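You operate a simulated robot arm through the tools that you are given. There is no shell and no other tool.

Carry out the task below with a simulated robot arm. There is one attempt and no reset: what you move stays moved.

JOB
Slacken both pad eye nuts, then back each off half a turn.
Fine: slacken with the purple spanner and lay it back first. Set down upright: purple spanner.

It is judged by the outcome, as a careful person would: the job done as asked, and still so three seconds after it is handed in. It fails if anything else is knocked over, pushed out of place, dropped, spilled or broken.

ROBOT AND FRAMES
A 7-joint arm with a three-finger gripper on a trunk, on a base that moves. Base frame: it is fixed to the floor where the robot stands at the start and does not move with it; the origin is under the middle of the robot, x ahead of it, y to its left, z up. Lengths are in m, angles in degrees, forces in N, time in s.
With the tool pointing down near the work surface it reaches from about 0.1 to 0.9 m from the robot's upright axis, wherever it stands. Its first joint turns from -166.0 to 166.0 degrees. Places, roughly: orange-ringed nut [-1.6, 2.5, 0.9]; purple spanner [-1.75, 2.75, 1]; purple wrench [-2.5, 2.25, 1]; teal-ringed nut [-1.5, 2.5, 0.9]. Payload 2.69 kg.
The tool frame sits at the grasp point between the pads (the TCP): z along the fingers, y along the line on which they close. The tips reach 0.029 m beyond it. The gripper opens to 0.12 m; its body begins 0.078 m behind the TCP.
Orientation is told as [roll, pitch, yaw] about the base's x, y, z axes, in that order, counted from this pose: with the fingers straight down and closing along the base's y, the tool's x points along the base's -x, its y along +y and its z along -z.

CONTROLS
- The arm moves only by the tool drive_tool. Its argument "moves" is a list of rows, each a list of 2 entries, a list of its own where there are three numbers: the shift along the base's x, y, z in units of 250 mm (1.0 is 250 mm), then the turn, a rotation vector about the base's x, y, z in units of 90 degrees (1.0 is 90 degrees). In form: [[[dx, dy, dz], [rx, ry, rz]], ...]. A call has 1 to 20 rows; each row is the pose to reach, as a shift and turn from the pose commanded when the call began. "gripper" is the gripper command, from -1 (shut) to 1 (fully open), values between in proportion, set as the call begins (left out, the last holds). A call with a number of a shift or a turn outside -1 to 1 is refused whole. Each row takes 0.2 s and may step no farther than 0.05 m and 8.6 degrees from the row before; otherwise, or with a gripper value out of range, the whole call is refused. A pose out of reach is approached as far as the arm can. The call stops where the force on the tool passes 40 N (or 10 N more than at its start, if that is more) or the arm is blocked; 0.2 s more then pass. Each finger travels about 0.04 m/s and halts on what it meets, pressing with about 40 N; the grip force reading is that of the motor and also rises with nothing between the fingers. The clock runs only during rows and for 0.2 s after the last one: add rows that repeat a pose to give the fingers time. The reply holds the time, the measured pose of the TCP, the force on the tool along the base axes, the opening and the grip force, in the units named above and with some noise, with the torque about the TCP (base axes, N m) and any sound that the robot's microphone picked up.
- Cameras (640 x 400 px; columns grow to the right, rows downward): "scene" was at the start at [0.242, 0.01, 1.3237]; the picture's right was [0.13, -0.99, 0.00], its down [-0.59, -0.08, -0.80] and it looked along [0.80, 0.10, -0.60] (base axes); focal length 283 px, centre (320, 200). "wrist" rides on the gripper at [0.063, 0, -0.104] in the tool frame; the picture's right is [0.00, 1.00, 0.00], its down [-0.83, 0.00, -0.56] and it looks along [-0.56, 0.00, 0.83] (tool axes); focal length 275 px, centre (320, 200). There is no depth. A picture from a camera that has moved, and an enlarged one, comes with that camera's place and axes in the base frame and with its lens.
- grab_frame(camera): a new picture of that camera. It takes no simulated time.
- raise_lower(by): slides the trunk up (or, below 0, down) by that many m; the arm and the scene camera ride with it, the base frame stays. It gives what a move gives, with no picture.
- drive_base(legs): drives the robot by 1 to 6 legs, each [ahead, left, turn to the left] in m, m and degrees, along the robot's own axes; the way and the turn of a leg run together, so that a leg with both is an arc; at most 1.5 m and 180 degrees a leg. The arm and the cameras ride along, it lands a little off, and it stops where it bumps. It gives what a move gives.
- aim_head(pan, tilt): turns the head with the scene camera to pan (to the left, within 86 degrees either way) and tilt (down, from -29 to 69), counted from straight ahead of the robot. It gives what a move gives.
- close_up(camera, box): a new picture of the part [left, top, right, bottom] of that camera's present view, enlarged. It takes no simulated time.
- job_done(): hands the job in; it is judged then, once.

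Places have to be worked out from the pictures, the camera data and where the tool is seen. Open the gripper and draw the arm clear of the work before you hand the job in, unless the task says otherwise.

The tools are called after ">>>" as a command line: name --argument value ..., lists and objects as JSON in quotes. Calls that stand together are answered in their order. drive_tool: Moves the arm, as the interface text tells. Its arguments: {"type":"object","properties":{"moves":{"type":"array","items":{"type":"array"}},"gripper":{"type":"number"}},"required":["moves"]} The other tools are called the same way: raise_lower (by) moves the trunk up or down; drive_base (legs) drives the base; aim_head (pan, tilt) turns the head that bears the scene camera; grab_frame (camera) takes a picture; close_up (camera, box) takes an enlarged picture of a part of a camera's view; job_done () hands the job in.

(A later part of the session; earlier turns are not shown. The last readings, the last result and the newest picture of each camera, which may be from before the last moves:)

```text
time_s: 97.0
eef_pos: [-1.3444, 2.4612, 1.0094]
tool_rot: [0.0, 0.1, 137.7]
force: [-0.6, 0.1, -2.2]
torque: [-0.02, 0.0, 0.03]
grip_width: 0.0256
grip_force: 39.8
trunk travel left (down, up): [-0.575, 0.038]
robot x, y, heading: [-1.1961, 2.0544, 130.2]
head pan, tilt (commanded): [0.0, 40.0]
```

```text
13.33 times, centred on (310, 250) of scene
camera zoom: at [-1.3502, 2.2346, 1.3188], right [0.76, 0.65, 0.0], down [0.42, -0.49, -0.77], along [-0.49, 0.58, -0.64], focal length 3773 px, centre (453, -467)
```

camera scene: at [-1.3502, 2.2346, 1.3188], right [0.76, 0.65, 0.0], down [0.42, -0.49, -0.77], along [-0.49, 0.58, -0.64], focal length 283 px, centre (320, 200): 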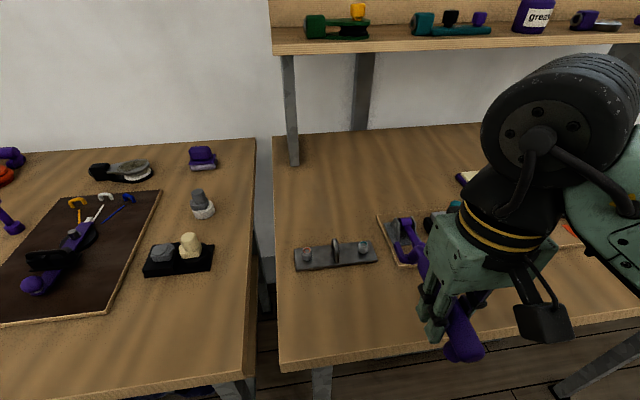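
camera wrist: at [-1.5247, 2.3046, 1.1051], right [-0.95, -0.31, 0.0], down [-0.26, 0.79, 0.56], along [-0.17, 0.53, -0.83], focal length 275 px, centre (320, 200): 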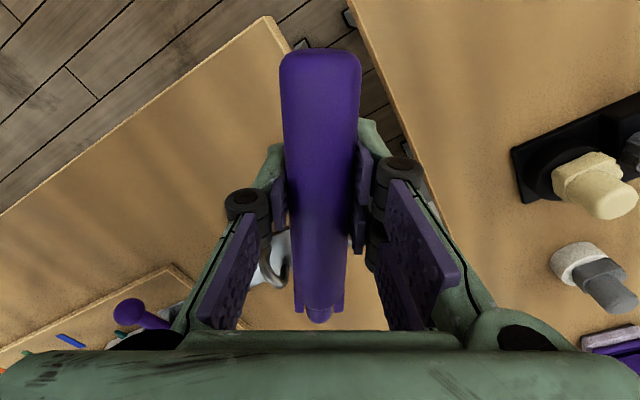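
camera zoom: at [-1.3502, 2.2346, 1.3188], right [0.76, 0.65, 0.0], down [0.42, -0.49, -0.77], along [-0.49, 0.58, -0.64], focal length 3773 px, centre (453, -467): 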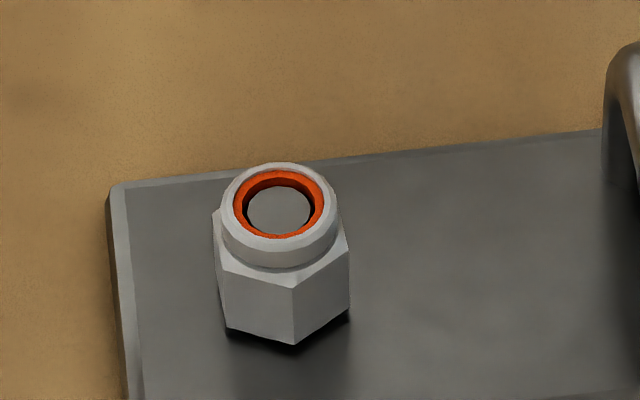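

Both nuts now show hexes turned about 30°, and nothing else moved. I carry the spanner back toward its original spot in three legs, slightly higher (z≈1.04), turning -266° in total.

>>> drive_tool --moves '[[[-0.01, 0.01, 0.06], [0, 0, -0.08]], [[-0.03, 0.03, 0.12], [0, 0, -0.17]], [[-0.07, 0.058, 0.12], [0, 0, -0.26]], [[-0.111, 0.085, 0.12], [0, 0, -0.35]], [[-0.148, 0.112, 0.12], [0, 0, -0.44]], [[-0.186, 0.139, 0.12], [0, 0, -0.53]], [[-0.223, 0.167, 0.12], [0, 0, -0.62]], [[-0.26, 0.195, 0.12], [0, 0, -0.71]], [[-0.297, 0.223, 0.12], [0, 0, -0.8]], [[-0.334, 0.25, 0.12], [0, 0, -0.89]], [[-0.371, 0.278, 0.12], [0, 0, -0.98]]]' --gripper -1

>>> grab_frame --camera "scene"

```text
time_s: 99.4
eef_pos: [-1.4399, 2.5306, 1.0376]
tool_rot: [-0.1, 0.0, 49.4]
force: [-0.5, -0.6, -1.8]
torque: [-0.06, 0.04, 0.01]
grip_width: 0.0259
grip_force: 40.7
trunk travel left (down, up): [-0.575, 0.038]
robot x, y, heading: [-1.196, 2.0507, 130.2]
head pan, tilt (commanded): [0.0, 40.0]
```

```text
taken
camera scene: at [-1.3505, 2.2348, 1.3187], right [0.76, 0.65, 0.0], down [0.42, -0.49, -0.77], along [-0.49, 0.58, -0.64], focal length 283 px, centre (320, 200)
```

scene: 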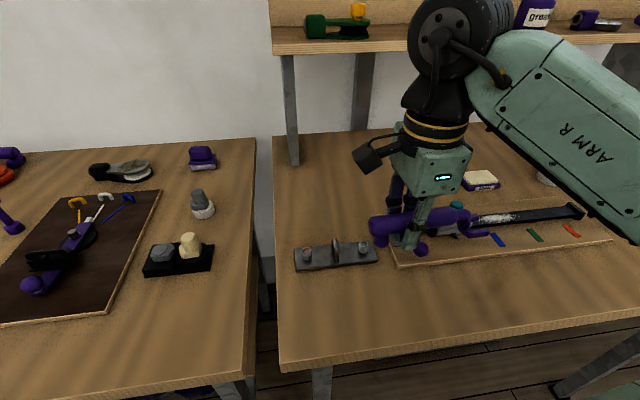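

Clear of the clamp. I continue with the second leg.

>>> drive_tool --moves '[[[-0.033, 0.0253, 0], [0, 0, -0.09]], [[-0.067, 0.0505, 0], [0, 0, -0.18]], [[-0.1, 0.0758, 0], [0, 0, -0.27]], [[-0.133, 0.1011, 0], [0, 0, -0.36]], [[-0.166, 0.1264, 0], [0, 0, -0.45]], [[-0.2, 0.1516, 0], [0, 0, -0.54]], [[-0.233, 0.1769, 0], [0, 0, -0.63]], [[-0.266, 0.2022, 0], [0, 0, -0.72]], [[-0.299, 0.2275, 0], [0, 0, -0.81]], [[-0.333, 0.2527, 0], [0, 0, -0.9]], [[-0.366, 0.278, 0], [0, 0, -0.9883]]]' --gripper -1

>>> drive_tool --moves '[[[-0.033, 0.0253, 0], [0, 0, -0.09]], [[-0.067, 0.0505, 0], [0, 0, -0.18]], [[-0.1, 0.0758, 0], [0, 0, -0.27]], [[-0.133, 0.1011, 0], [0, 0, -0.36]], [[-0.166, 0.1264, 0], [0, 0, -0.45]], [[-0.2, 0.1516, 0], [0, 0, -0.54]], [[-0.233, 0.1769, 0], [0, 0, -0.63]], [[-0.266, 0.2022, 0], [0, 0, -0.72]], [[-0.299, 0.2275, 0], [0, 0, -0.81]], [[-0.333, 0.2527, 0], [0, 0, -0.9]], [[-0.366, 0.278, 0], [0, 0, -0.9883]], [[-0.366, 0.278, 0], [0, 0, -0.9883]]]' --gripper -1

>>> grab_frame --camera "scene"

```text
time_s: 101.8
eef_pos: [-1.531, 2.5998, 1.0368]
tool_rot: [0.0, 0.0, -39.6]
force: [-0.2, -0.5, -2.8]
torque: [0.02, 0.01, 0.03]
grip_width: 0.0257
grip_force: 39.7
trunk travel left (down, up): [-0.575, 0.038]
robot x, y, heading: [-1.195, 2.0487, 130.1]
head pan, tilt (commanded): [0.0, 40.0]
```

```text
time_s: 104.4
eef_pos: [-1.6223, 2.6693, 1.0393]
tool_rot: [0.1, 0.0, -128.5]
force: [-0.7, -0.3, -1.0]
torque: [0.04, -0.03, 0.05]
grip_width: 0.0254
grip_force: 40.6
trunk travel left (down, up): [-0.575, 0.038]
robot x, y, heading: [-1.1935, 2.051, 130.2]
head pan, tilt (commanded): [0.0, 40.0]
```

```text
taken
camera scene: at [-1.3504, 2.2348, 1.3187], right [0.76, 0.65, 0.0], down [0.42, -0.49, -0.77], along [-0.49, 0.58, -0.64], focal length 283 px, centre (320, 200)
```

scene: 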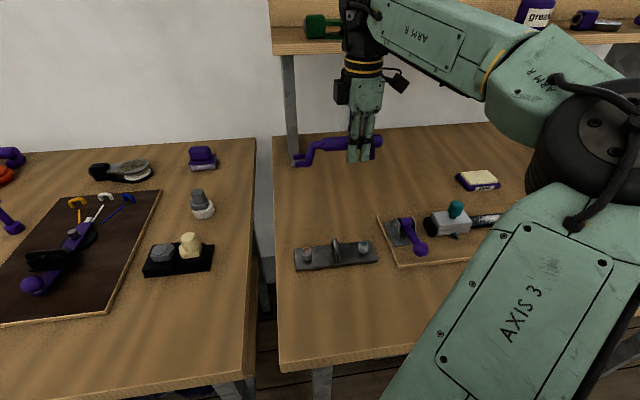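

Directly above the original spot. I lower gently to z≈0.932.

>>> drive_tool --moves '[[[0, 0, -0.1], [0, 0, 0]], [[0, 0, -0.2], [0, 0, 0]], [[0, 0, -0.3], [0, 0, 0]], [[0, 0, -0.36], [0, 0, 0]], [[0, 0, -0.4], [0, 0, 0]], [[0, 0, -0.415], [0, 0, 0]], [[0, 0, -0.426], [0, 0, 0]], [[0, 0, -0.426], [0, 0, 0]]]' --gripper -1

>>> close_up --camera "scene" --box '[280, 140, 440, 240]'

```text
time_s: 106.2
eef_pos: [-1.6218, 2.6679, 0.9331]
tool_rot: [-0.1, -0.1, -128.5]
force: [-1.3, 1.0, 6.0]
torque: [0.35, -0.1, 0.05]
grip_width: 0.0259
grip_force: 40.5
trunk travel left (down, up): [-0.575, 0.038]
robot x, y, heading: [-1.1953, 2.0532, 130.0]
head pan, tilt (commanded): [0.0, 40.0]
```

```text
4.00 times, centred on (360, 190) of scene
camera zoom: at [-1.3502, 2.2343, 1.319], right [0.76, 0.65, 0.0], down [0.42, -0.49, -0.77], along [-0.49, 0.58, -0.64], focal length 1132 px, centre (160, 240)
```

zoom: 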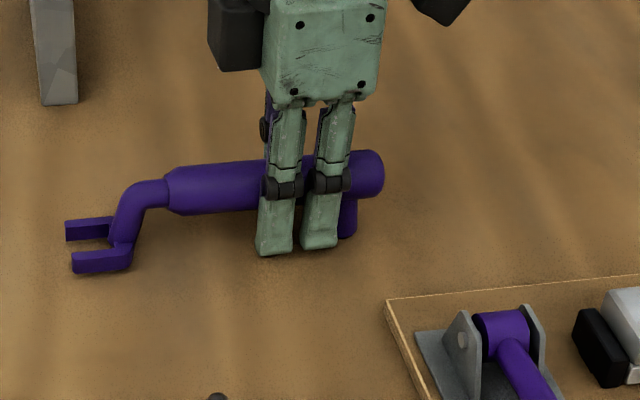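

It touches the table (6 N). I open the gripper partly (to ~72 mm) to release without reaching the clamp, then rise.

>>> drive_tool --moves '[[[0, 0, 0.002], [0, 0, 0]], [[0, 0, 0.002], [0, 0, 0]], [[0, 0, 0.002], [0, 0, 0]], [[0, 0, 0.002], [0, 0, 0]], [[0, 0, 0.002], [0, 0, 0]], [[0, 0, 0.002], [0, 0, 0]], [[0, 0, 0.002], [0, 0, 0]]]' --gripper 0.2

>>> close_up --camera "scene" --box '[280, 140, 440, 240]'

>>> grab_frame --camera "wrist"

```text
time_s: 107.8
eef_pos: [-1.6219, 2.669, 0.9321]
tool_rot: [0.0, 0.1, -128.4]
force: [-0.5, 0.1, -0.3]
torque: [0.0, -0.03, -0.01]
grip_width: 0.072
grip_force: 0.0
trunk travel left (down, up): [-0.575, 0.038]
robot x, y, heading: [-1.1947, 2.05, 130.3]
head pan, tilt (commanded): [0.0, 40.0]
```

```text
4.00 times, centred on (360, 190) of scene
camera zoom: at [-1.3504, 2.2347, 1.3188], right [0.76, 0.65, 0.0], down [0.42, -0.49, -0.77], along [-0.49, 0.58, -0.64], focal length 1132 px, centre (160, 240)
```

zoom: 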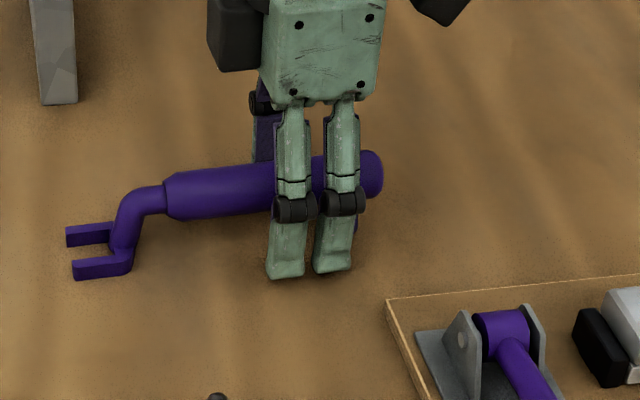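

```text
taken
camera wrist: at [-1.5836, 2.7183, 1.0368], right [0.79, -0.62, 0.0], down [-0.51, -0.65, 0.56], along [-0.34, -0.44, -0.83], focal length 275 px, centre (320, 200)
```

wrist: 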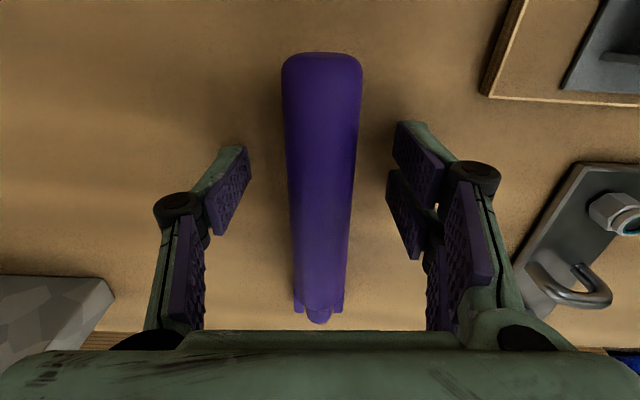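

The spanner stands back upright essentially where it was. I rise clear to z≈1.06.

>>> drive_tool --moves '[[[0, 0, 0.08], [0, 0, 0]], [[0, 0, 0.16], [0, 0, 0]], [[0, 0, 0.26], [0, 0, 0]], [[0, 0, 0.36], [0, 0, 0]], [[0, 0, 0.46], [0, 0, 0]], [[0, 0, 0.52], [0, 0, 0]]]' --gripper 0.2

>>> close_up --camera "scene" --box '[280, 140, 440, 240]'

```text
time_s: 109.2
eef_pos: [-1.6222, 2.6699, 1.0626]
tool_rot: [0.0, 0.0, -128.4]
force: [-0.4, 0.8, 0.1]
torque: [-0.02, -0.02, -0.03]
grip_width: 0.0721
grip_force: 0.0
trunk travel left (down, up): [-0.575, 0.038]
robot x, y, heading: [-1.191, 2.0508, 130.3]
head pan, tilt (commanded): [0.0, 40.0]
```

```text
4.00 times, centred on (360, 190) of scene
camera zoom: at [-1.3504, 2.2346, 1.3188], right [0.76, 0.65, 0.0], down [0.42, -0.49, -0.77], along [-0.49, 0.58, -0.64], focal length 1132 px, centre (160, 240)
```

zoom: 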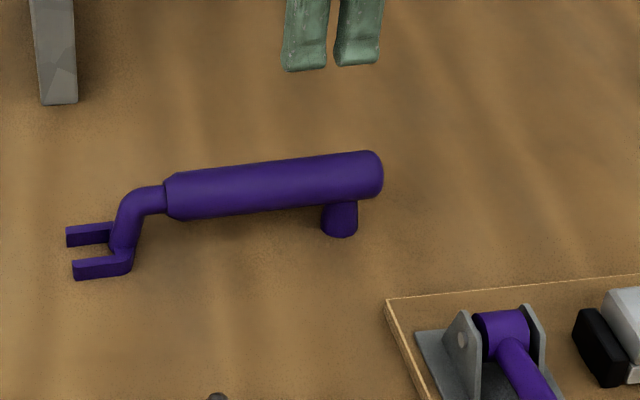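

The spanner is laid back upright. Now I move above the orange nut with yaw 17.7° so the fingers close on two flats, in two calls.

>>> drive_tool --moves '[[[0.0087, -0.0396, 0], [0, 0, 0.0812]], [[0.0174, -0.0792, 0], [0, 0, 0.1624]], [[0.0261, -0.1188, 0], [0, 0, 0.2436]], [[0.0348, -0.1584, 0], [0, 0, 0.3248]], [[0.0435, -0.198, 0], [0, 0, 0.406]], [[0.0522, -0.2376, 0], [0, 0, 0.4872]], [[0.0609, -0.2772, 0], [0, 0, 0.5684]], [[0.0696, -0.3168, 0], [0, 0, 0.6496]], [[0.0783, -0.3564, 0], [0, 0, 0.7308]], [[0.087, -0.396, 0], [0, 0, 0.812]]]' --gripper 0.2

>>> drive_tool --moves '[[[0.0087, -0.0396, 0], [0, 0, 0.0812]], [[0.0174, -0.0792, 0], [0, 0, 0.1624]], [[0.0261, -0.1188, 0], [0, 0, 0.2436]], [[0.0348, -0.1584, 0], [0, 0, 0.3248]], [[0.0435, -0.198, 0], [0, 0, 0.406]], [[0.0522, -0.2376, 0], [0, 0, 0.4872]], [[0.0609, -0.2772, 0], [0, 0, 0.5684]], [[0.0696, -0.3168, 0], [0, 0, 0.6496]], [[0.0783, -0.3564, 0], [0, 0, 0.7308]], [[0.087, -0.396, 0], [0, 0, 0.812]], [[0.087, -0.396, 0], [0, 0, 0.812]]]' --gripper 0.2

>>> grab_frame --camera "wrist"

>>> grab_frame --camera "scene"

```text
time_s: 111.4
eef_pos: [-1.5995, 2.5701, 1.0612]
tool_rot: [0.0, 0.0, -55.2]
force: [-0.2, -1.2, -0.2]
torque: [0.03, -0.02, -0.03]
grip_width: 0.0721
grip_force: 0.0
trunk travel left (down, up): [-0.575, 0.038]
robot x, y, heading: [-1.1924, 2.0555, 130.1]
head pan, tilt (commanded): [0.0, 40.0]
```

```text
time_s: 113.8
eef_pos: [-1.5781, 2.4717, 1.0621]
tool_rot: [0.1, 0.0, 17.9]
force: [0.6, -0.3, -0.2]
torque: [0.02, 0.03, 0.02]
grip_width: 0.072
grip_force: 0.1
trunk travel left (down, up): [-0.575, 0.038]
robot x, y, heading: [-1.1966, 2.0514, 130.2]
head pan, tilt (commanded): [0.0, 40.0]
```

```text
taken
camera wrist: at [-1.639, 2.4518, 1.1665], right [-0.31, 0.95, 0.0], down [0.79, 0.26, 0.56], along [0.53, 0.17, -0.83], focal length 275 px, centre (320, 200)
```

wrist: 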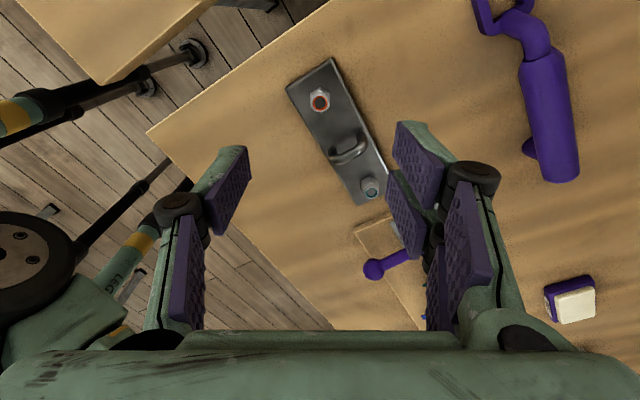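

```text
taken
camera scene: at [-1.3504, 2.2347, 1.3188], right [0.76, 0.65, 0.0], down [0.42, -0.49, -0.77], along [-0.49, 0.58, -0.64], focal length 283 px, centre (320, 200)
```

scene: 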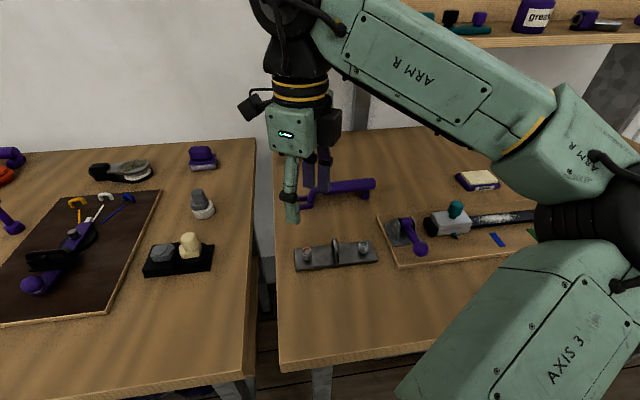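

The nut appears at (320,101), right on the tool axis. I zoom in to compare the hex flats with the closing line.

>>> close_up --camera "wrist" --box '[300, 84, 340, 116]'

```text
12.50 times, centred on (320, 100) of wrist
camera zoom: at [-1.639, 2.4518, 1.1665], right [-0.31, 0.95, 0.0], down [0.79, 0.26, 0.56], along [0.53, 0.17, -0.83], focal length 3441 px, centre (320, 1450)
```

zoom: 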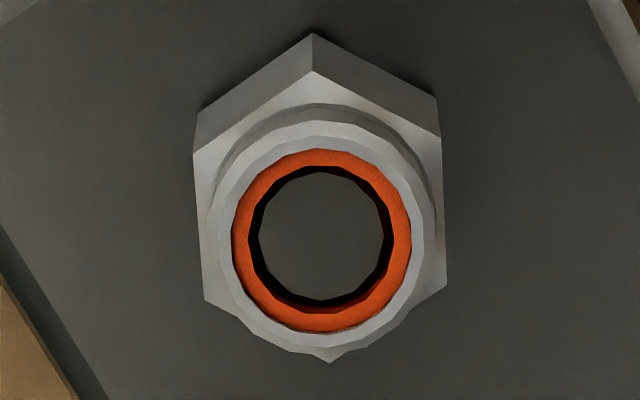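

Nut centred; its flats are about 3.8° off the tool, so I correct yaw by +3.8° and descend with the fingers ~50 mm open to z≈0.945 first.

>>> drive_tool --moves '[[[0, 0, -0.08], [0, 0, 0.021]], [[0, 0, -0.16], [0, 0, 0.042]], [[0, 0, -0.24], [0, 0, 0.042]], [[0, 0, -0.32], [0, 0, 0.042]], [[0, 0, -0.4], [0, 0, 0.042]], [[0, 0, -0.468], [0, 0, 0.042]], [[0, 0, -0.468], [0, 0, 0.042]]]' --gripper -0.167

>>> grab_frame --camera "wrist"

>>> close_up --camera "scene" --box '[270, 200, 390, 275]'

```text
time_s: 115.4
eef_pos: [-1.5785, 2.4716, 0.9447]
tool_rot: [0.0, 0.0, 21.5]
force: [0.6, 0.0, -0.2]
torque: [-0.02, 0.02, 0.0]
grip_width: 0.0496
grip_force: 0.0
trunk travel left (down, up): [-0.575, 0.038]
robot x, y, heading: [-1.1954, 2.0534, 130.2]
head pan, tilt (commanded): [0.0, 40.0]
```

```text
taken
camera wrist: at [-1.638, 2.4486, 1.0501], right [-0.37, 0.93, 0.0], down [0.77, 0.31, 0.56], along [0.52, 0.21, -0.83], focal length 275 px, centre (320, 200)
```

wrist: 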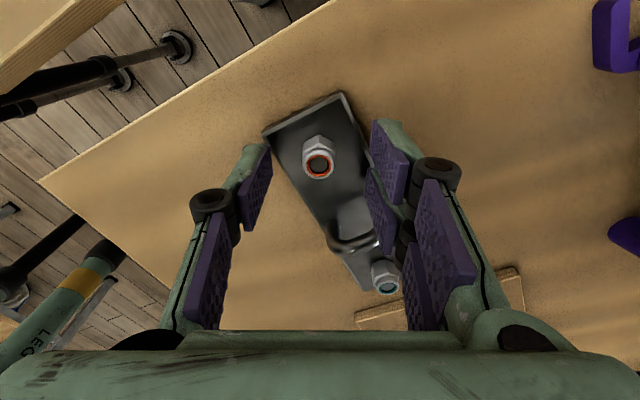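

```text
5.33 times, centred on (330, 238) of scene
camera zoom: at [-1.3504, 2.2347, 1.3188], right [0.76, 0.65, 0.0], down [0.42, -0.49, -0.77], along [-0.49, 0.58, -0.64], focal length 1509 px, centre (267, 0)
```

zoom: 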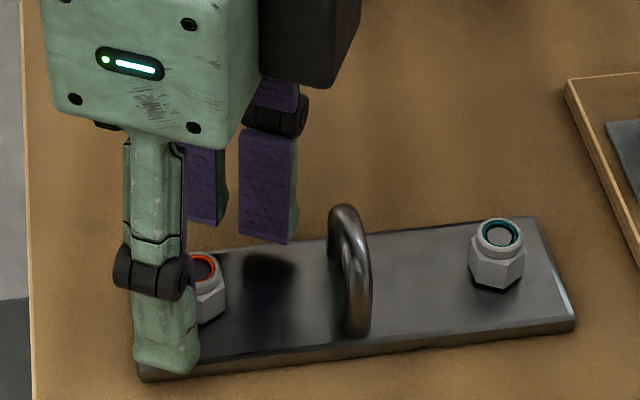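

The nut is between the fingers with the eye clear. I lower to z≈0.930 so the tips are just above the plate.

>>> drive_tool --moves '[[[0, 0, -0.02], [0, 0, 0]], [[0, 0, -0.04], [0, 0, 0]], [[0, 0, -0.058], [0, 0, 0]], [[0, 0, -0.058], [0, 0, 0]]]' --gripper -0.167

>>> close_up --camera "scene" --box '[270, 200, 390, 275]'

```text
time_s: 116.3
eef_pos: [-1.5785, 2.4682, 0.9368]
tool_rot: [0.4, 0.4, 21.7]
force: [7.6, -16.4, 32.3]
torque: [-1.24, -0.38, 0.1]
grip_width: 0.0356
grip_force: 11.5
trunk travel left (down, up): [-0.575, 0.038]
robot x, y, heading: [-1.1947, 2.0503, 130.2]
head pan, tilt (commanded): [0.0, 40.0]
stopped in row 4: the force on the tool passed its limit at 43 N (the readings are from after the stop); the commanded pose is now the measured one
```

```text
5.33 times, centred on (330, 238) of scene
camera zoom: at [-1.3482, 2.2317, 1.3199], right [0.76, 0.65, 0.0], down [0.41, -0.49, -0.77], along [-0.5, 0.59, -0.64], focal length 1509 px, centre (267, 0)
```

zoom: 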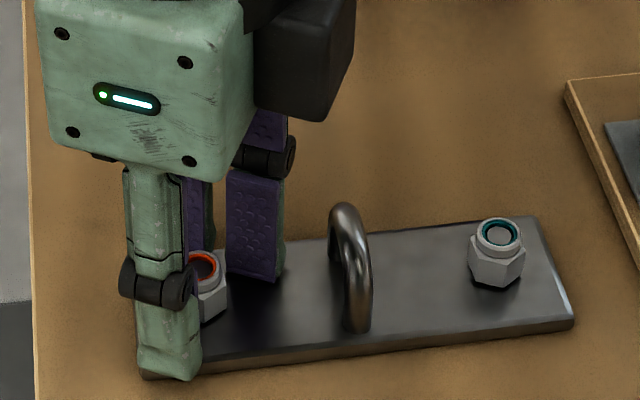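

The fingertips touched the plate at TCP z≈0.937 (tips reach lower than assumed). I back up 6 mm at once.

>>> drive_tool --moves '[[[0, 0.006, 0.014], [0, 0, 0]], [[0, 0.012, 0.028], [0, 0, 0]], [[0, 0.012, 0.028], [0, 0, 0]]]' --gripper -0.167

>>> grab_frame --camera "wrist"

>>> close_up --camera "scene" --box '[270, 200, 390, 275]'

```text
time_s: 117.1
eef_pos: [-1.5797, 2.4757, 0.9384]
tool_rot: [0.3, 0.2, 21.5]
force: [-0.2, -1.3, 0.1]
torque: [-0.01, -0.02, 0.04]
grip_width: 0.0499
grip_force: 0.0
trunk travel left (down, up): [-0.575, 0.038]
robot x, y, heading: [-1.1985, 2.0486, 130.2]
head pan, tilt (commanded): [0.0, 40.0]
```

```text
taken
camera wrist: at [-1.6387, 2.4511, 1.0445], right [-0.37, 0.93, 0.01], down [0.78, 0.31, 0.55], along [0.51, 0.21, -0.83], focal length 275 px, centre (320, 200)
```

wrist: 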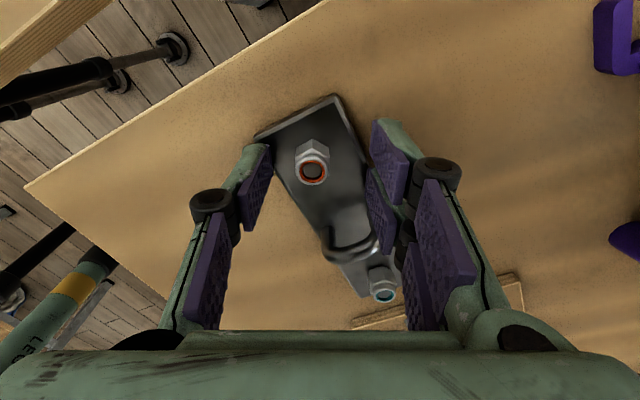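

```text
5.33 times, centred on (330, 238) of scene
camera zoom: at [-1.3504, 2.2347, 1.3186], right [0.76, 0.65, 0.0], down [0.42, -0.49, -0.77], along [-0.49, 0.58, -0.64], focal length 1509 px, centre (267, 0)
```

zoom: 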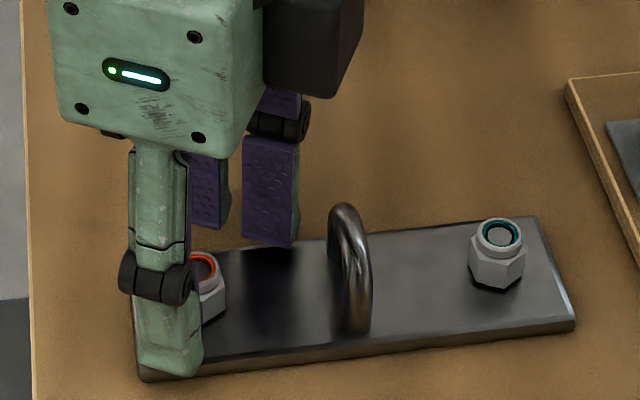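

Free again. I re-centre on the nut (about 4 mm shift), level the tool and set z≈0.942 before closing.

>>> drive_tool --moves '[[[0.003, -0.008, 0.008], [-0.0015, -0.001, 0]], [[0.005, -0.016, 0.0144], [-0.003, -0.002, 0]], [[0.005, -0.016, 0.0144], [-0.003, -0.002, 0]]]' --gripper -0.167

>>> close_up --camera "wrist" --box '[270, 120, 370, 220]'

```text
time_s: 117.9
eef_pos: [-1.579, 2.4707, 0.9425]
tool_rot: [0.0, 0.1, 21.6]
force: [-0.1, -1.2, 0.6]
torque: [-0.03, 0.05, -0.02]
grip_width: 0.0501
grip_force: 0.1
trunk travel left (down, up): [-0.575, 0.038]
robot x, y, heading: [-1.1927, 2.0501, 130.3]
head pan, tilt (commanded): [0.0, 40.0]
```

```text
4.00 times, centred on (320, 170) of wrist
camera zoom: at [-1.6378, 2.4477, 1.0476], right [-0.37, 0.93, 0.0], down [0.77, 0.31, 0.55], along [0.51, 0.21, -0.83], focal length 1101 px, centre (320, 320)
```

zoom: 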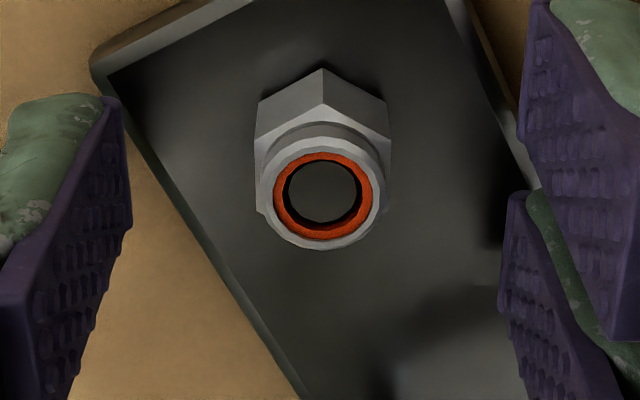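

The nut is centred with flats parallel to the pads. I close the fingers on it.

>>> drive_tool --moves '[[[0, 0, 0], [0, 0, 0]], [[0, 0, 0], [0, 0, 0]], [[0, 0, 0], [0, 0, 0]], [[0, 0, 0], [0, 0, 0]], [[0, 0, 0], [0, 0, 0]], [[0, 0, 0], [0, 0, 0]]]' --gripper -1

>>> grab_frame --camera "wrist"

>>> close_up --camera "scene" --box '[270, 200, 390, 275]'

```text
time_s: 119.3
eef_pos: [-1.5786, 2.4717, 0.9414]
tool_rot: [0.0, 0.2, 21.4]
force: [-2.6, 4.0, 0.6]
torque: [0.18, -0.11, 0.02]
grip_width: 0.0168
grip_force: 42.6
trunk travel left (down, up): [-0.575, 0.038]
robot x, y, heading: [-1.1969, 2.0542, 130.2]
head pan, tilt (commanded): [0.0, 40.0]
```

```text
taken
camera wrist: at [-1.6379, 2.448, 1.0476], right [-0.37, 0.93, 0.0], down [0.77, 0.31, 0.55], along [0.51, 0.21, -0.83], focal length 275 px, centre (320, 200)
```

wrist: 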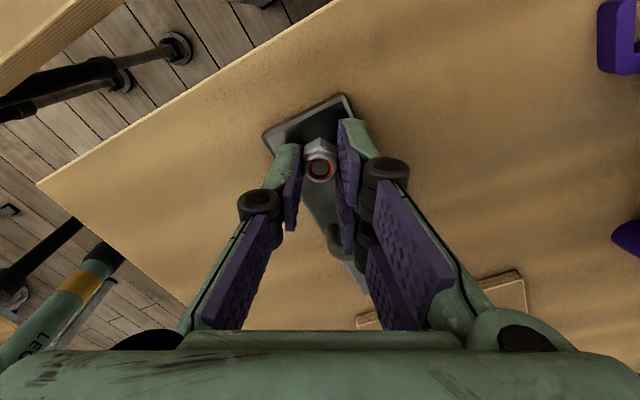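

```text
5.33 times, centred on (330, 238) of scene
camera zoom: at [-1.3505, 2.2348, 1.3187], right [0.76, 0.65, 0.0], down [0.42, -0.49, -0.77], along [-0.49, 0.58, -0.64], focal length 1509 px, centre (267, 0)
```

zoom: 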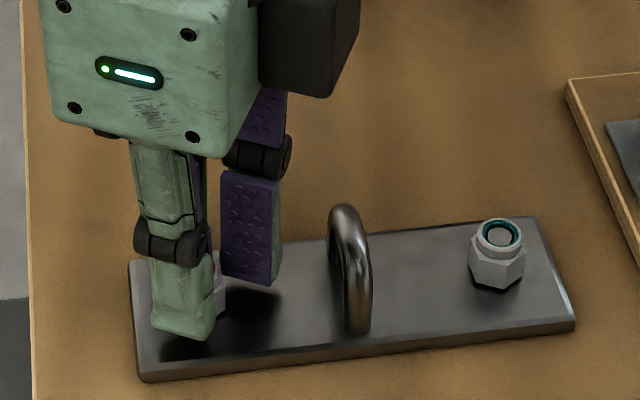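

Gripped across flats at 16.8 mm. I rotate 60° counterclockwise in place (with the tiny thread rise), watching the torque.

>>> drive_tool --moves '[[[0, 0, 0], [0, 0, 0.0741]], [[0, 0, 0], [0, 0, 0.1482]], [[0, 0, 0], [0, 0, 0.2222]], [[0, 0, 0.0005], [0, 0, 0.2963]], [[0, 0, 0.0005], [0, 0, 0.3704]], [[0, 0, 0.0005], [0, 0, 0.4445]], [[0, 0, 0.001], [0, 0, 0.5186]], [[0, 0, 0.001], [0, 0, 0.5926]], [[0, 0, 0.001], [0, 0, 0.6667]]]' --gripper -1

>>> grab_frame --camera "wrist"

>>> close_up --camera "scene" --box '[270, 200, 390, 275]'

```text
time_s: 121.3
eef_pos: [-1.5789, 2.473, 0.9435]
tool_rot: [0.1, 0.2, 81.5]
force: [-17.4, 18.1, 2.7]
torque: [-0.56, 0.63, -0.03]
grip_width: 0.0168
grip_force: 42.5
trunk travel left (down, up): [-0.575, 0.038]
robot x, y, heading: [-1.1963, 2.0508, 130.2]
head pan, tilt (commanded): [0.0, 40.0]
```

```text
taken
camera wrist: at [-1.589, 2.4098, 1.0476], right [-0.99, 0.14, 0.0], down [0.12, 0.82, 0.55], along [0.08, 0.55, -0.83], focal length 275 px, centre (320, 200)
```

wrist: 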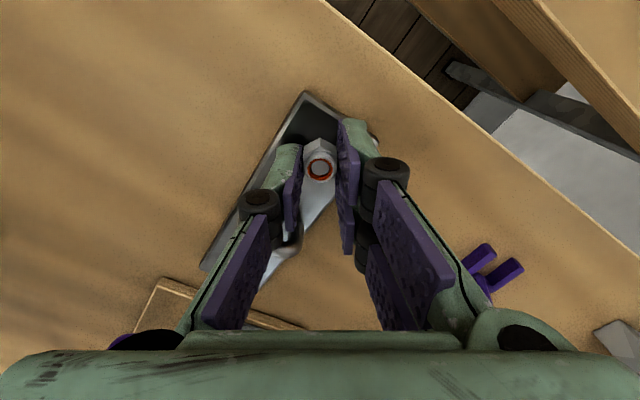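

```text
5.33 times, centred on (330, 238) of scene
camera zoom: at [-1.3515, 2.2359, 1.3184], right [0.76, 0.65, 0.0], down [0.42, -0.49, -0.77], along [-0.49, 0.58, -0.64], focal length 1509 px, centre (267, 0)
```

zoom: 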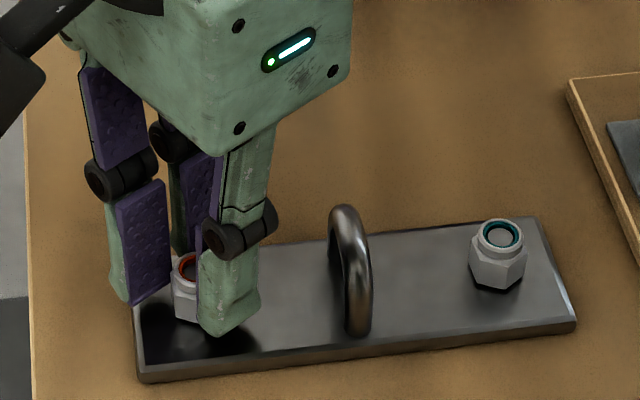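

The nut turned 60° with the fingers (a lateral force of ~25 N built up from a ~1.5 mm centring error). I open to ~50 mm, which relieves it, and turn the tool back -60° for a new grip, re-centred by (-0.5, +1) mm.

>>> drive_tool --moves '[[[0, 0, 0], [0, 0, 0]], [[0, 0, 0], [0, 0, 0]], [[0, 0, 0], [0, 0, 0]], [[0, 0, 0], [0, 0, 0]]]' --gripper -0.167

>>> close_up --camera "wrist" --box '[270, 120, 370, 220]'

```text
time_s: 122.3
eef_pos: [-1.578, 2.4708, 0.944]
tool_rot: [0.0, 0.2, 81.5]
force: [0.5, -0.5, 0.1]
torque: [0.04, 0.01, 0.01]
grip_width: 0.0502
grip_force: 0.0
trunk travel left (down, up): [-0.575, 0.038]
robot x, y, heading: [-1.1922, 2.0483, 130.5]
head pan, tilt (commanded): [0.0, 40.0]
```

```text
4.00 times, centred on (320, 170) of wrist
camera zoom: at [-1.588, 2.4083, 1.0483], right [-0.99, 0.14, 0.0], down [0.12, 0.82, 0.55], along [0.08, 0.55, -0.83], focal length 1101 px, centre (320, 320)
```

zoom: 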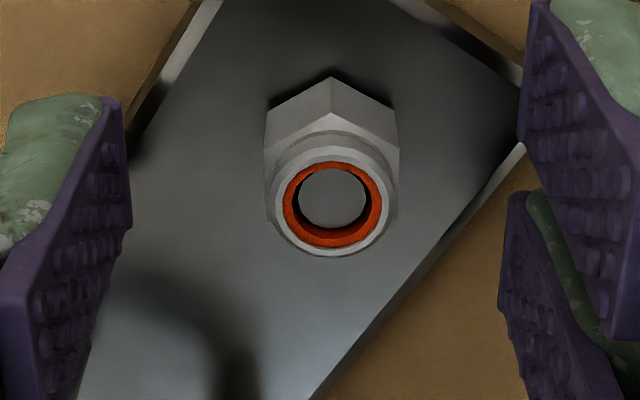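

With two views 60° apart I can calibrate: the tool axis is about 1.7 mm off the nut axis in base -x. I correct this and turn back -60° with the fingers open.

>>> drive_tool --moves '[[[-0.0068, -0.0016, 0], [0, 0, -0.0741]], [[-0.0068, -0.0016, 0], [0, 0, -0.1482]], [[-0.0068, -0.0016, 0], [0, 0, -0.2222]], [[-0.0068, -0.0016, 0], [0, 0, -0.2963]], [[-0.0068, -0.0016, 0], [0, 0, -0.3704]], [[-0.0068, -0.0016, 0], [0, 0, -0.4445]], [[-0.0068, -0.0016, 0], [0, 0, -0.5186]], [[-0.0068, -0.0016, 0], [0, 0, -0.5926]], [[-0.0068, -0.0016, 0], [0, 0, -0.6667]], [[-0.0068, -0.0016, 0], [0, 0, -0.6667]]]' --gripper -0.167

>>> close_up --camera "wrist" --box '[270, 120, 370, 220]'

```text
time_s: 124.5
eef_pos: [-1.5801, 2.471, 0.9426]
tool_rot: [0.0, 0.2, 21.4]
force: [-1.5, 0.1, -0.2]
torque: [-0.01, -0.01, 0.01]
grip_width: 0.0499
grip_force: 0.0
trunk travel left (down, up): [-0.575, 0.038]
robot x, y, heading: [-1.1937, 2.0505, 130.1]
head pan, tilt (commanded): [0.0, 40.0]
```

```text
4.00 times, centred on (320, 170) of wrist
camera zoom: at [-1.6394, 2.4467, 1.0482], right [-0.37, 0.93, 0.0], down [0.77, 0.31, 0.55], along [0.51, 0.2, -0.83], focal length 1101 px, centre (320, 320)
```

zoom: 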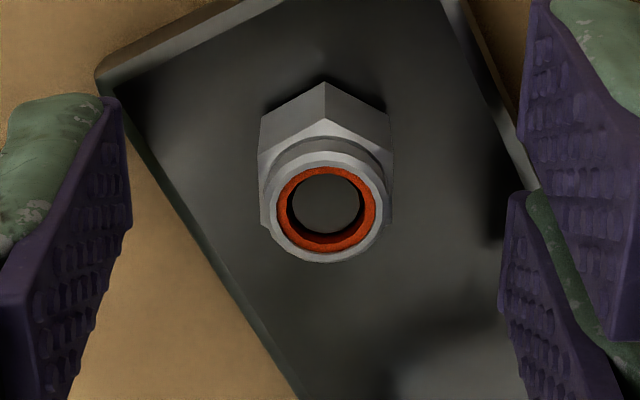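

Centred as calibrated. I close (holding four rows) and then rotate another 60° counterclockwise.

>>> drive_tool --moves '[[[0, 0, 0], [0, 0, 0]], [[0, 0, 0], [0, 0, 0]], [[0, 0, 0], [0, 0, 0]], [[0, 0, 0], [0, 0, 0]], [[0, 0, 0], [0, 0, 0]], [[0, 0, 0], [0, 0, 0.0741]], [[0, 0, 0], [0, 0, 0.1482]], [[0, 0, 0], [0, 0, 0.2222]], [[0, 0, 0.0005], [0, 0, 0.2963]], [[0, 0, 0.0005], [0, 0, 0.3704]], [[0, 0, 0.0005], [0, 0, 0.4445]], [[0, 0, 0.001], [0, 0, 0.5186]], [[0, 0, 0.001], [0, 0, 0.5926]], [[0, 0, 0.001], [0, 0, 0.6667]]]' --gripper -1

>>> grab_frame --camera "wrist"

```text
time_s: 127.5
eef_pos: [-1.5806, 2.4696, 0.9448]
tool_rot: [-0.2, 0.1, 81.7]
force: [10.8, -2.8, -11.0]
torque: [0.63, -0.44, -0.01]
grip_width: 0.0169
grip_force: 43.0
trunk travel left (down, up): [-0.575, 0.038]
robot x, y, heading: [-1.1922, 2.0543, 130.0]
head pan, tilt (commanded): [0.0, 40.0]
```

```text
taken
camera wrist: at [-1.5898, 2.4081, 1.0482], right [-0.99, 0.14, 0.0], down [0.12, 0.82, 0.55], along [0.08, 0.55, -0.83], focal length 275 px, centre (320, 200)
```

wrist: 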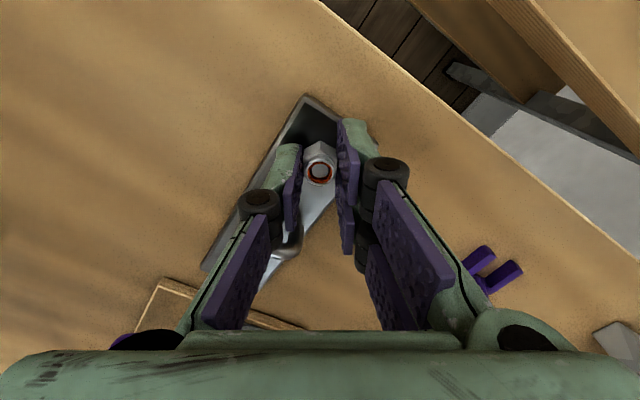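

120° done so far with the fingers. I open, turn back -60°, and check the nut again.

>>> drive_tool --moves '[[[0, 0, 0], [0, 0, 0]], [[0, 0, 0], [0, 0, 0]], [[0, 0, 0], [0, 0, 0]], [[0, 0, 0], [0, 0, 0]], [[0, 0, -0.001], [0, 0, -0.0741]], [[0, 0, -0.001], [0, 0, -0.1482]], [[0, 0, -0.001], [0, 0, -0.2222]], [[0, 0, -0.001], [0, 0, -0.2963]], [[0, 0, -0.001], [0, 0, -0.3704]], [[0, 0, -0.001], [0, 0, -0.4445]], [[0, 0, -0.001], [0, 0, -0.5186]], [[0, 0, -0.001], [0, 0, -0.5926]], [[0, 0, -0.001], [0, 0, -0.6667]], [[0, 0, -0.001], [0, 0, -0.6667]]]' --gripper -0.167

>>> close_up --camera "wrist" --box '[270, 120, 370, 220]'

>>> close_up --camera "scene" --box '[270, 200, 390, 275]'

```text
time_s: 130.5
eef_pos: [-1.5793, 2.4705, 0.945]
tool_rot: [0.0, 0.2, 21.5]
force: [-0.1, 0.0, 0.4]
torque: [-0.03, 0.01, 0.01]
grip_width: 0.0502
grip_force: 0.1
trunk travel left (down, up): [-0.575, 0.038]
robot x, y, heading: [-1.191, 2.0515, 130.1]
head pan, tilt (commanded): [0.0, 40.0]
```

```text
4.00 times, centred on (320, 170) of wrist
camera zoom: at [-1.6394, 2.447, 1.0487], right [-0.37, 0.93, 0.0], down [0.77, 0.31, 0.55], along [0.51, 0.21, -0.83], focal length 1101 px, centre (320, 320)
```

zoom: 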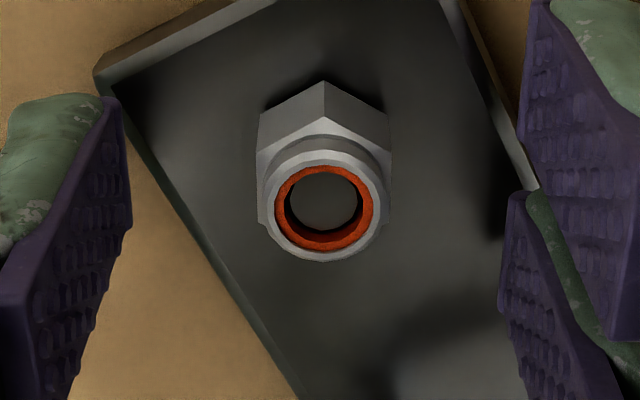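

```text
5.33 times, centred on (330, 238) of scene
camera zoom: at [-1.3504, 2.2346, 1.3188], right [0.76, 0.65, 0.0], down [0.42, -0.49, -0.77], along [-0.49, 0.58, -0.64], focal length 1509 px, centre (267, 0)
```

zoom: 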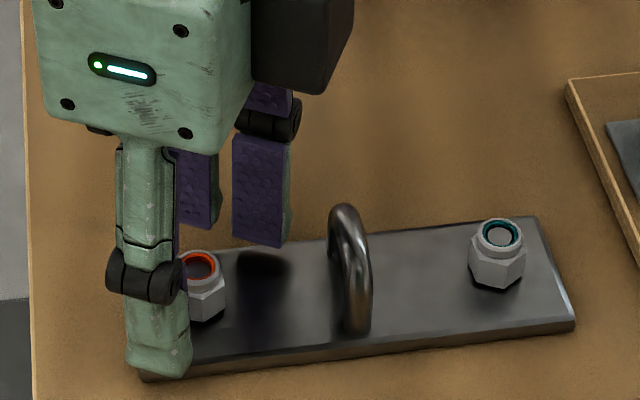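

Flats line up again after 120°. Now the last finger stroke: close, then turn 52° so the total backing-off by hand comes to roughly half a turn, and then check the hex angle (a non-multiple of 60° proves it turned).

>>> drive_tool --moves '[[[0, 0, 0], [0, 0, 0]], [[0, 0, 0], [0, 0, 0]], [[0, 0, 0], [0, 0, 0]], [[0, 0, 0], [0, 0, 0]], [[0, 0, 0], [0, 0, 0]], [[0, 0, 0], [0, 0, 0.0722]], [[0, 0, 0], [0, 0, 0.1444]], [[0, 0, 0], [0, 0, 0.2167]], [[0, 0, 0], [0, 0, 0.2889]], [[0, 0, 0], [0, 0, 0.3611]], [[0, 0, 0], [0, 0, 0.4333]], [[0, 0, 0.0005], [0, 0, 0.5056]], [[0, 0, 0.0005], [0, 0, 0.5778]]]' --gripper -1

>>> close_up --camera "wrist" --box '[270, 120, 370, 220]'

```text
time_s: 133.3
eef_pos: [-1.5802, 2.47, 0.9439]
tool_rot: [0.0, 0.2, 73.6]
force: [6.1, 2.6, 2.6]
torque: [-0.38, 0.04, 0.01]
grip_width: 0.0168
grip_force: 42.3
trunk travel left (down, up): [-0.575, 0.038]
robot x, y, heading: [-1.1958, 2.0506, 130.3]
head pan, tilt (commanded): [0.0, 40.0]
```

```text
4.00 times, centred on (320, 170) of wrist
camera zoom: at [-1.5982, 2.4098, 1.0486], right [-0.96, 0.28, 0.0], down [0.23, 0.8, 0.55], along [0.15, 0.53, -0.83], focal length 1101 px, centre (320, 320)
```

zoom: 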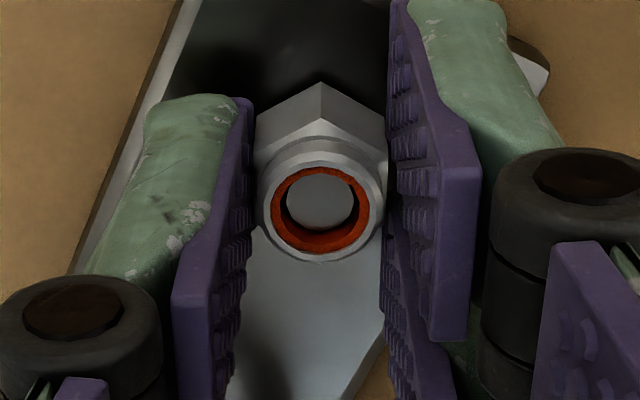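

The hex turned along with the fingers (it's aligned with the pads at 73.6° yaw), so the orange nut is backed off about half a turn. I open and rise clear.

>>> drive_tool --moves '[[[0, 0, 0], [0, 0, 0]], [[0, 0, 0], [0, 0, 0]], [[0, 0, 0], [0, 0, 0]], [[0, 0, 0], [0, 0, 0]], [[0, 0, 0.06], [0, 0, 0]], [[0, 0, 0.14], [0, 0, 0]], [[0, 0, 0.24], [0, 0, 0]], [[0, 0, 0.34], [0, 0, 0]], [[0, 0, 0.44], [0, 0, 0]], [[0, 0, 0.46], [0, 0, 0]]]' --gripper -0.167

>>> close_up --camera "scene" --box '[290, 235, 330, 265]'

>>> grab_frame --camera "wrist"

```text
time_s: 135.5
eef_pos: [-1.5791, 2.4703, 1.0595]
tool_rot: [-0.1, 0.2, 73.5]
force: [-0.1, 0.0, 0.2]
torque: [0.0, 0.0, -0.01]
grip_width: 0.0495
grip_force: 0.0
trunk travel left (down, up): [-0.575, 0.038]
robot x, y, heading: [-1.1932, 2.0539, 130.2]
head pan, tilt (commanded): [0.0, 40.0]
```

```text
13.33 times, centred on (310, 250) of scene
camera zoom: at [-1.3504, 2.2346, 1.3187], right [0.76, 0.65, 0.0], down [0.42, -0.49, -0.77], along [-0.49, 0.58, -0.64], focal length 3773 px, centre (453, -467)
```

zoom: 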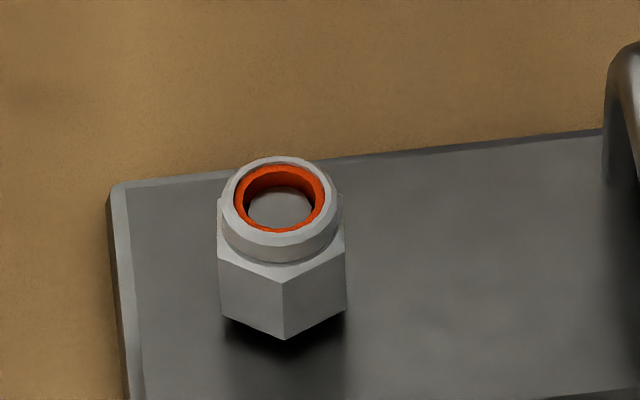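

```text
taken
camera wrist: at [-1.5978, 2.4096, 1.1638], right [-0.96, 0.28, 0.0], down [0.23, 0.8, 0.55], along [0.15, 0.53, -0.83], focal length 275 px, centre (320, 200)
```

wrist: 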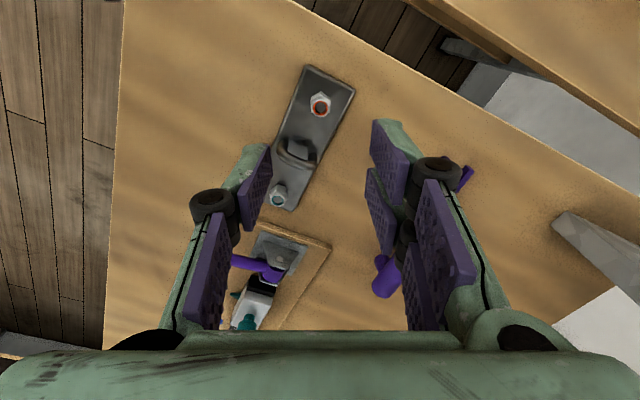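

The orange nut has visibly risen on its stud, as a backed-off nut should. I move above the teal nut (shift (68.5, 78.4) mm) with yaw ≈24°.

>>> drive_tool --moves '[[[0.039, 0.0448, 0], [0, 0, -0.0787]], [[0.0783, 0.0896, 0], [0, 0, -0.1574]], [[0.1174, 0.1344, 0], [0, 0, -0.2361]], [[0.1566, 0.1792, 0], [0, 0, -0.3149]], [[0.1957, 0.224, 0], [0, 0, -0.3936]], [[0.2349, 0.2688, 0], [0, 0, -0.4723]], [[0.274, 0.3136, 0], [0, 0, -0.551]], [[0.274, 0.3136, 0], [0, 0, -0.551]]]' --gripper -0.167

>>> grab_frame --camera "wrist"

>>> close_up --camera "wrist" --box '[300, 84, 340, 116]'

```text
time_s: 137.3
eef_pos: [-1.5129, 2.5493, 1.059]
tool_rot: [0.0, 0.1, 24.0]
force: [0.2, -0.5, -0.9]
torque: [-0.02, 0.02, -0.01]
grip_width: 0.0498
grip_force: 0.1
trunk travel left (down, up): [-0.575, 0.038]
robot x, y, heading: [-1.1969, 2.0497, 130.2]
head pan, tilt (commanded): [0.0, 40.0]
```

```text
taken
camera wrist: at [-1.5696, 2.5229, 1.1635], right [-0.41, 0.91, 0.0], down [0.76, 0.34, 0.55], along [0.5, 0.23, -0.83], focal length 275 px, centre (320, 200)
```

wrist: 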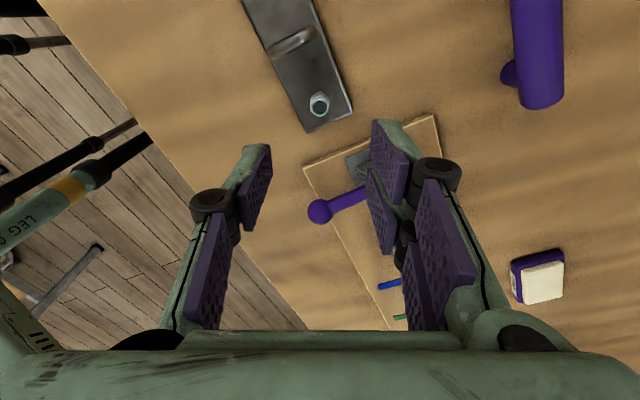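

```text
12.50 times, centred on (320, 100) of wrist
camera zoom: at [-1.5696, 2.5229, 1.1635], right [-0.41, 0.91, 0.0], down [0.76, 0.34, 0.55], along [0.5, 0.23, -0.83], focal length 3441 px, centre (320, 1450)
```

zoom: 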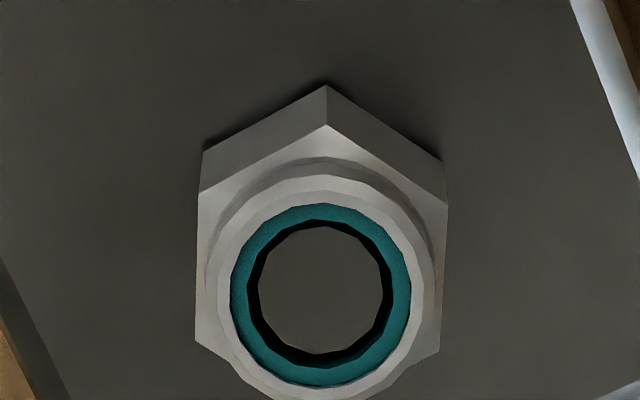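

The teal nut is centred on the tool axis (within 0.5 mm, using the calibrated bias) and its flats are -2° off. I correct the yaw and descend to z≈0.943.

>>> drive_tool --moves '[[[0, 0, -0.08], [0, 0, -0.011]], [[0, 0, -0.16], [0, 0, -0.022]], [[0, 0, -0.24], [0, 0, -0.022]], [[0, 0, -0.32], [0, 0, -0.022]], [[0, 0, -0.39], [0, 0, -0.022]], [[0, 0, -0.43], [0, 0, -0.022]], [[0, 0, -0.45], [0, 0, -0.022]], [[0, 0, -0.464], [0, 0, -0.022]], [[0, 0, -0.464], [0, 0, -0.022]]]' --gripper -0.167

>>> close_up --camera "wrist" --box '[270, 120, 370, 220]'

>>> close_up --camera "scene" --box '[300, 200, 420, 275]'

```text
time_s: 139.3
eef_pos: [-1.5115, 2.5507, 0.9426]
tool_rot: [-0.1, 0.2, 22.0]
force: [-0.8, -0.6, 0.5]
torque: [-0.01, 0.02, 0.04]
grip_width: 0.0499
grip_force: 0.1
trunk travel left (down, up): [-0.575, 0.038]
robot x, y, heading: [-1.2, 2.0532, 130.0]
head pan, tilt (commanded): [0.0, 40.0]
```

```text
4.00 times, centred on (320, 170) of wrist
camera zoom: at [-1.5704, 2.525, 1.0475], right [-0.38, 0.93, 0.0], down [0.77, 0.31, 0.55], along [0.51, 0.21, -0.83], focal length 1101 px, centre (320, 320)
```

zoom: 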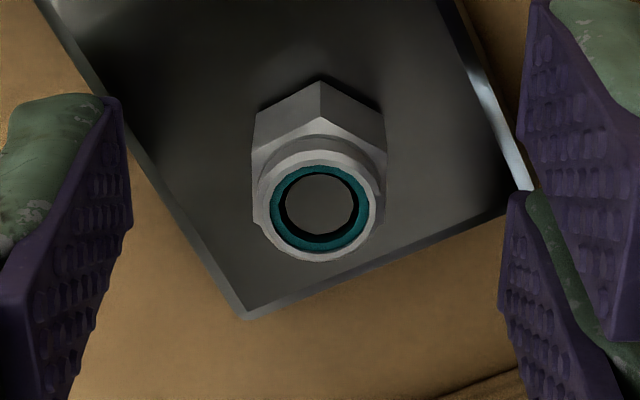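

```text
5.33 times, centred on (360, 238) of scene
camera zoom: at [-1.3504, 2.2346, 1.3188], right [0.76, 0.65, 0.0], down [0.42, -0.49, -0.77], along [-0.49, 0.58, -0.64], focal length 1509 px, centre (107, 0)
```

zoom: 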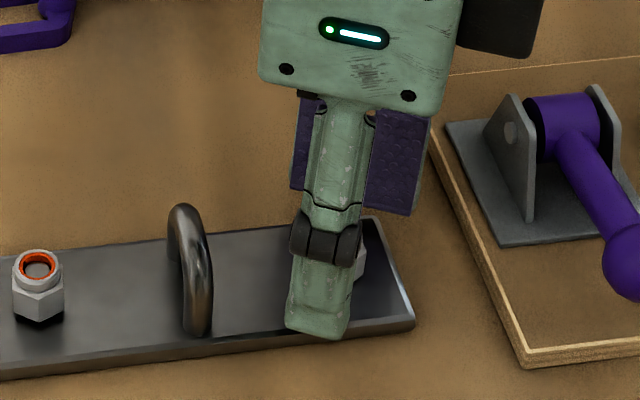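

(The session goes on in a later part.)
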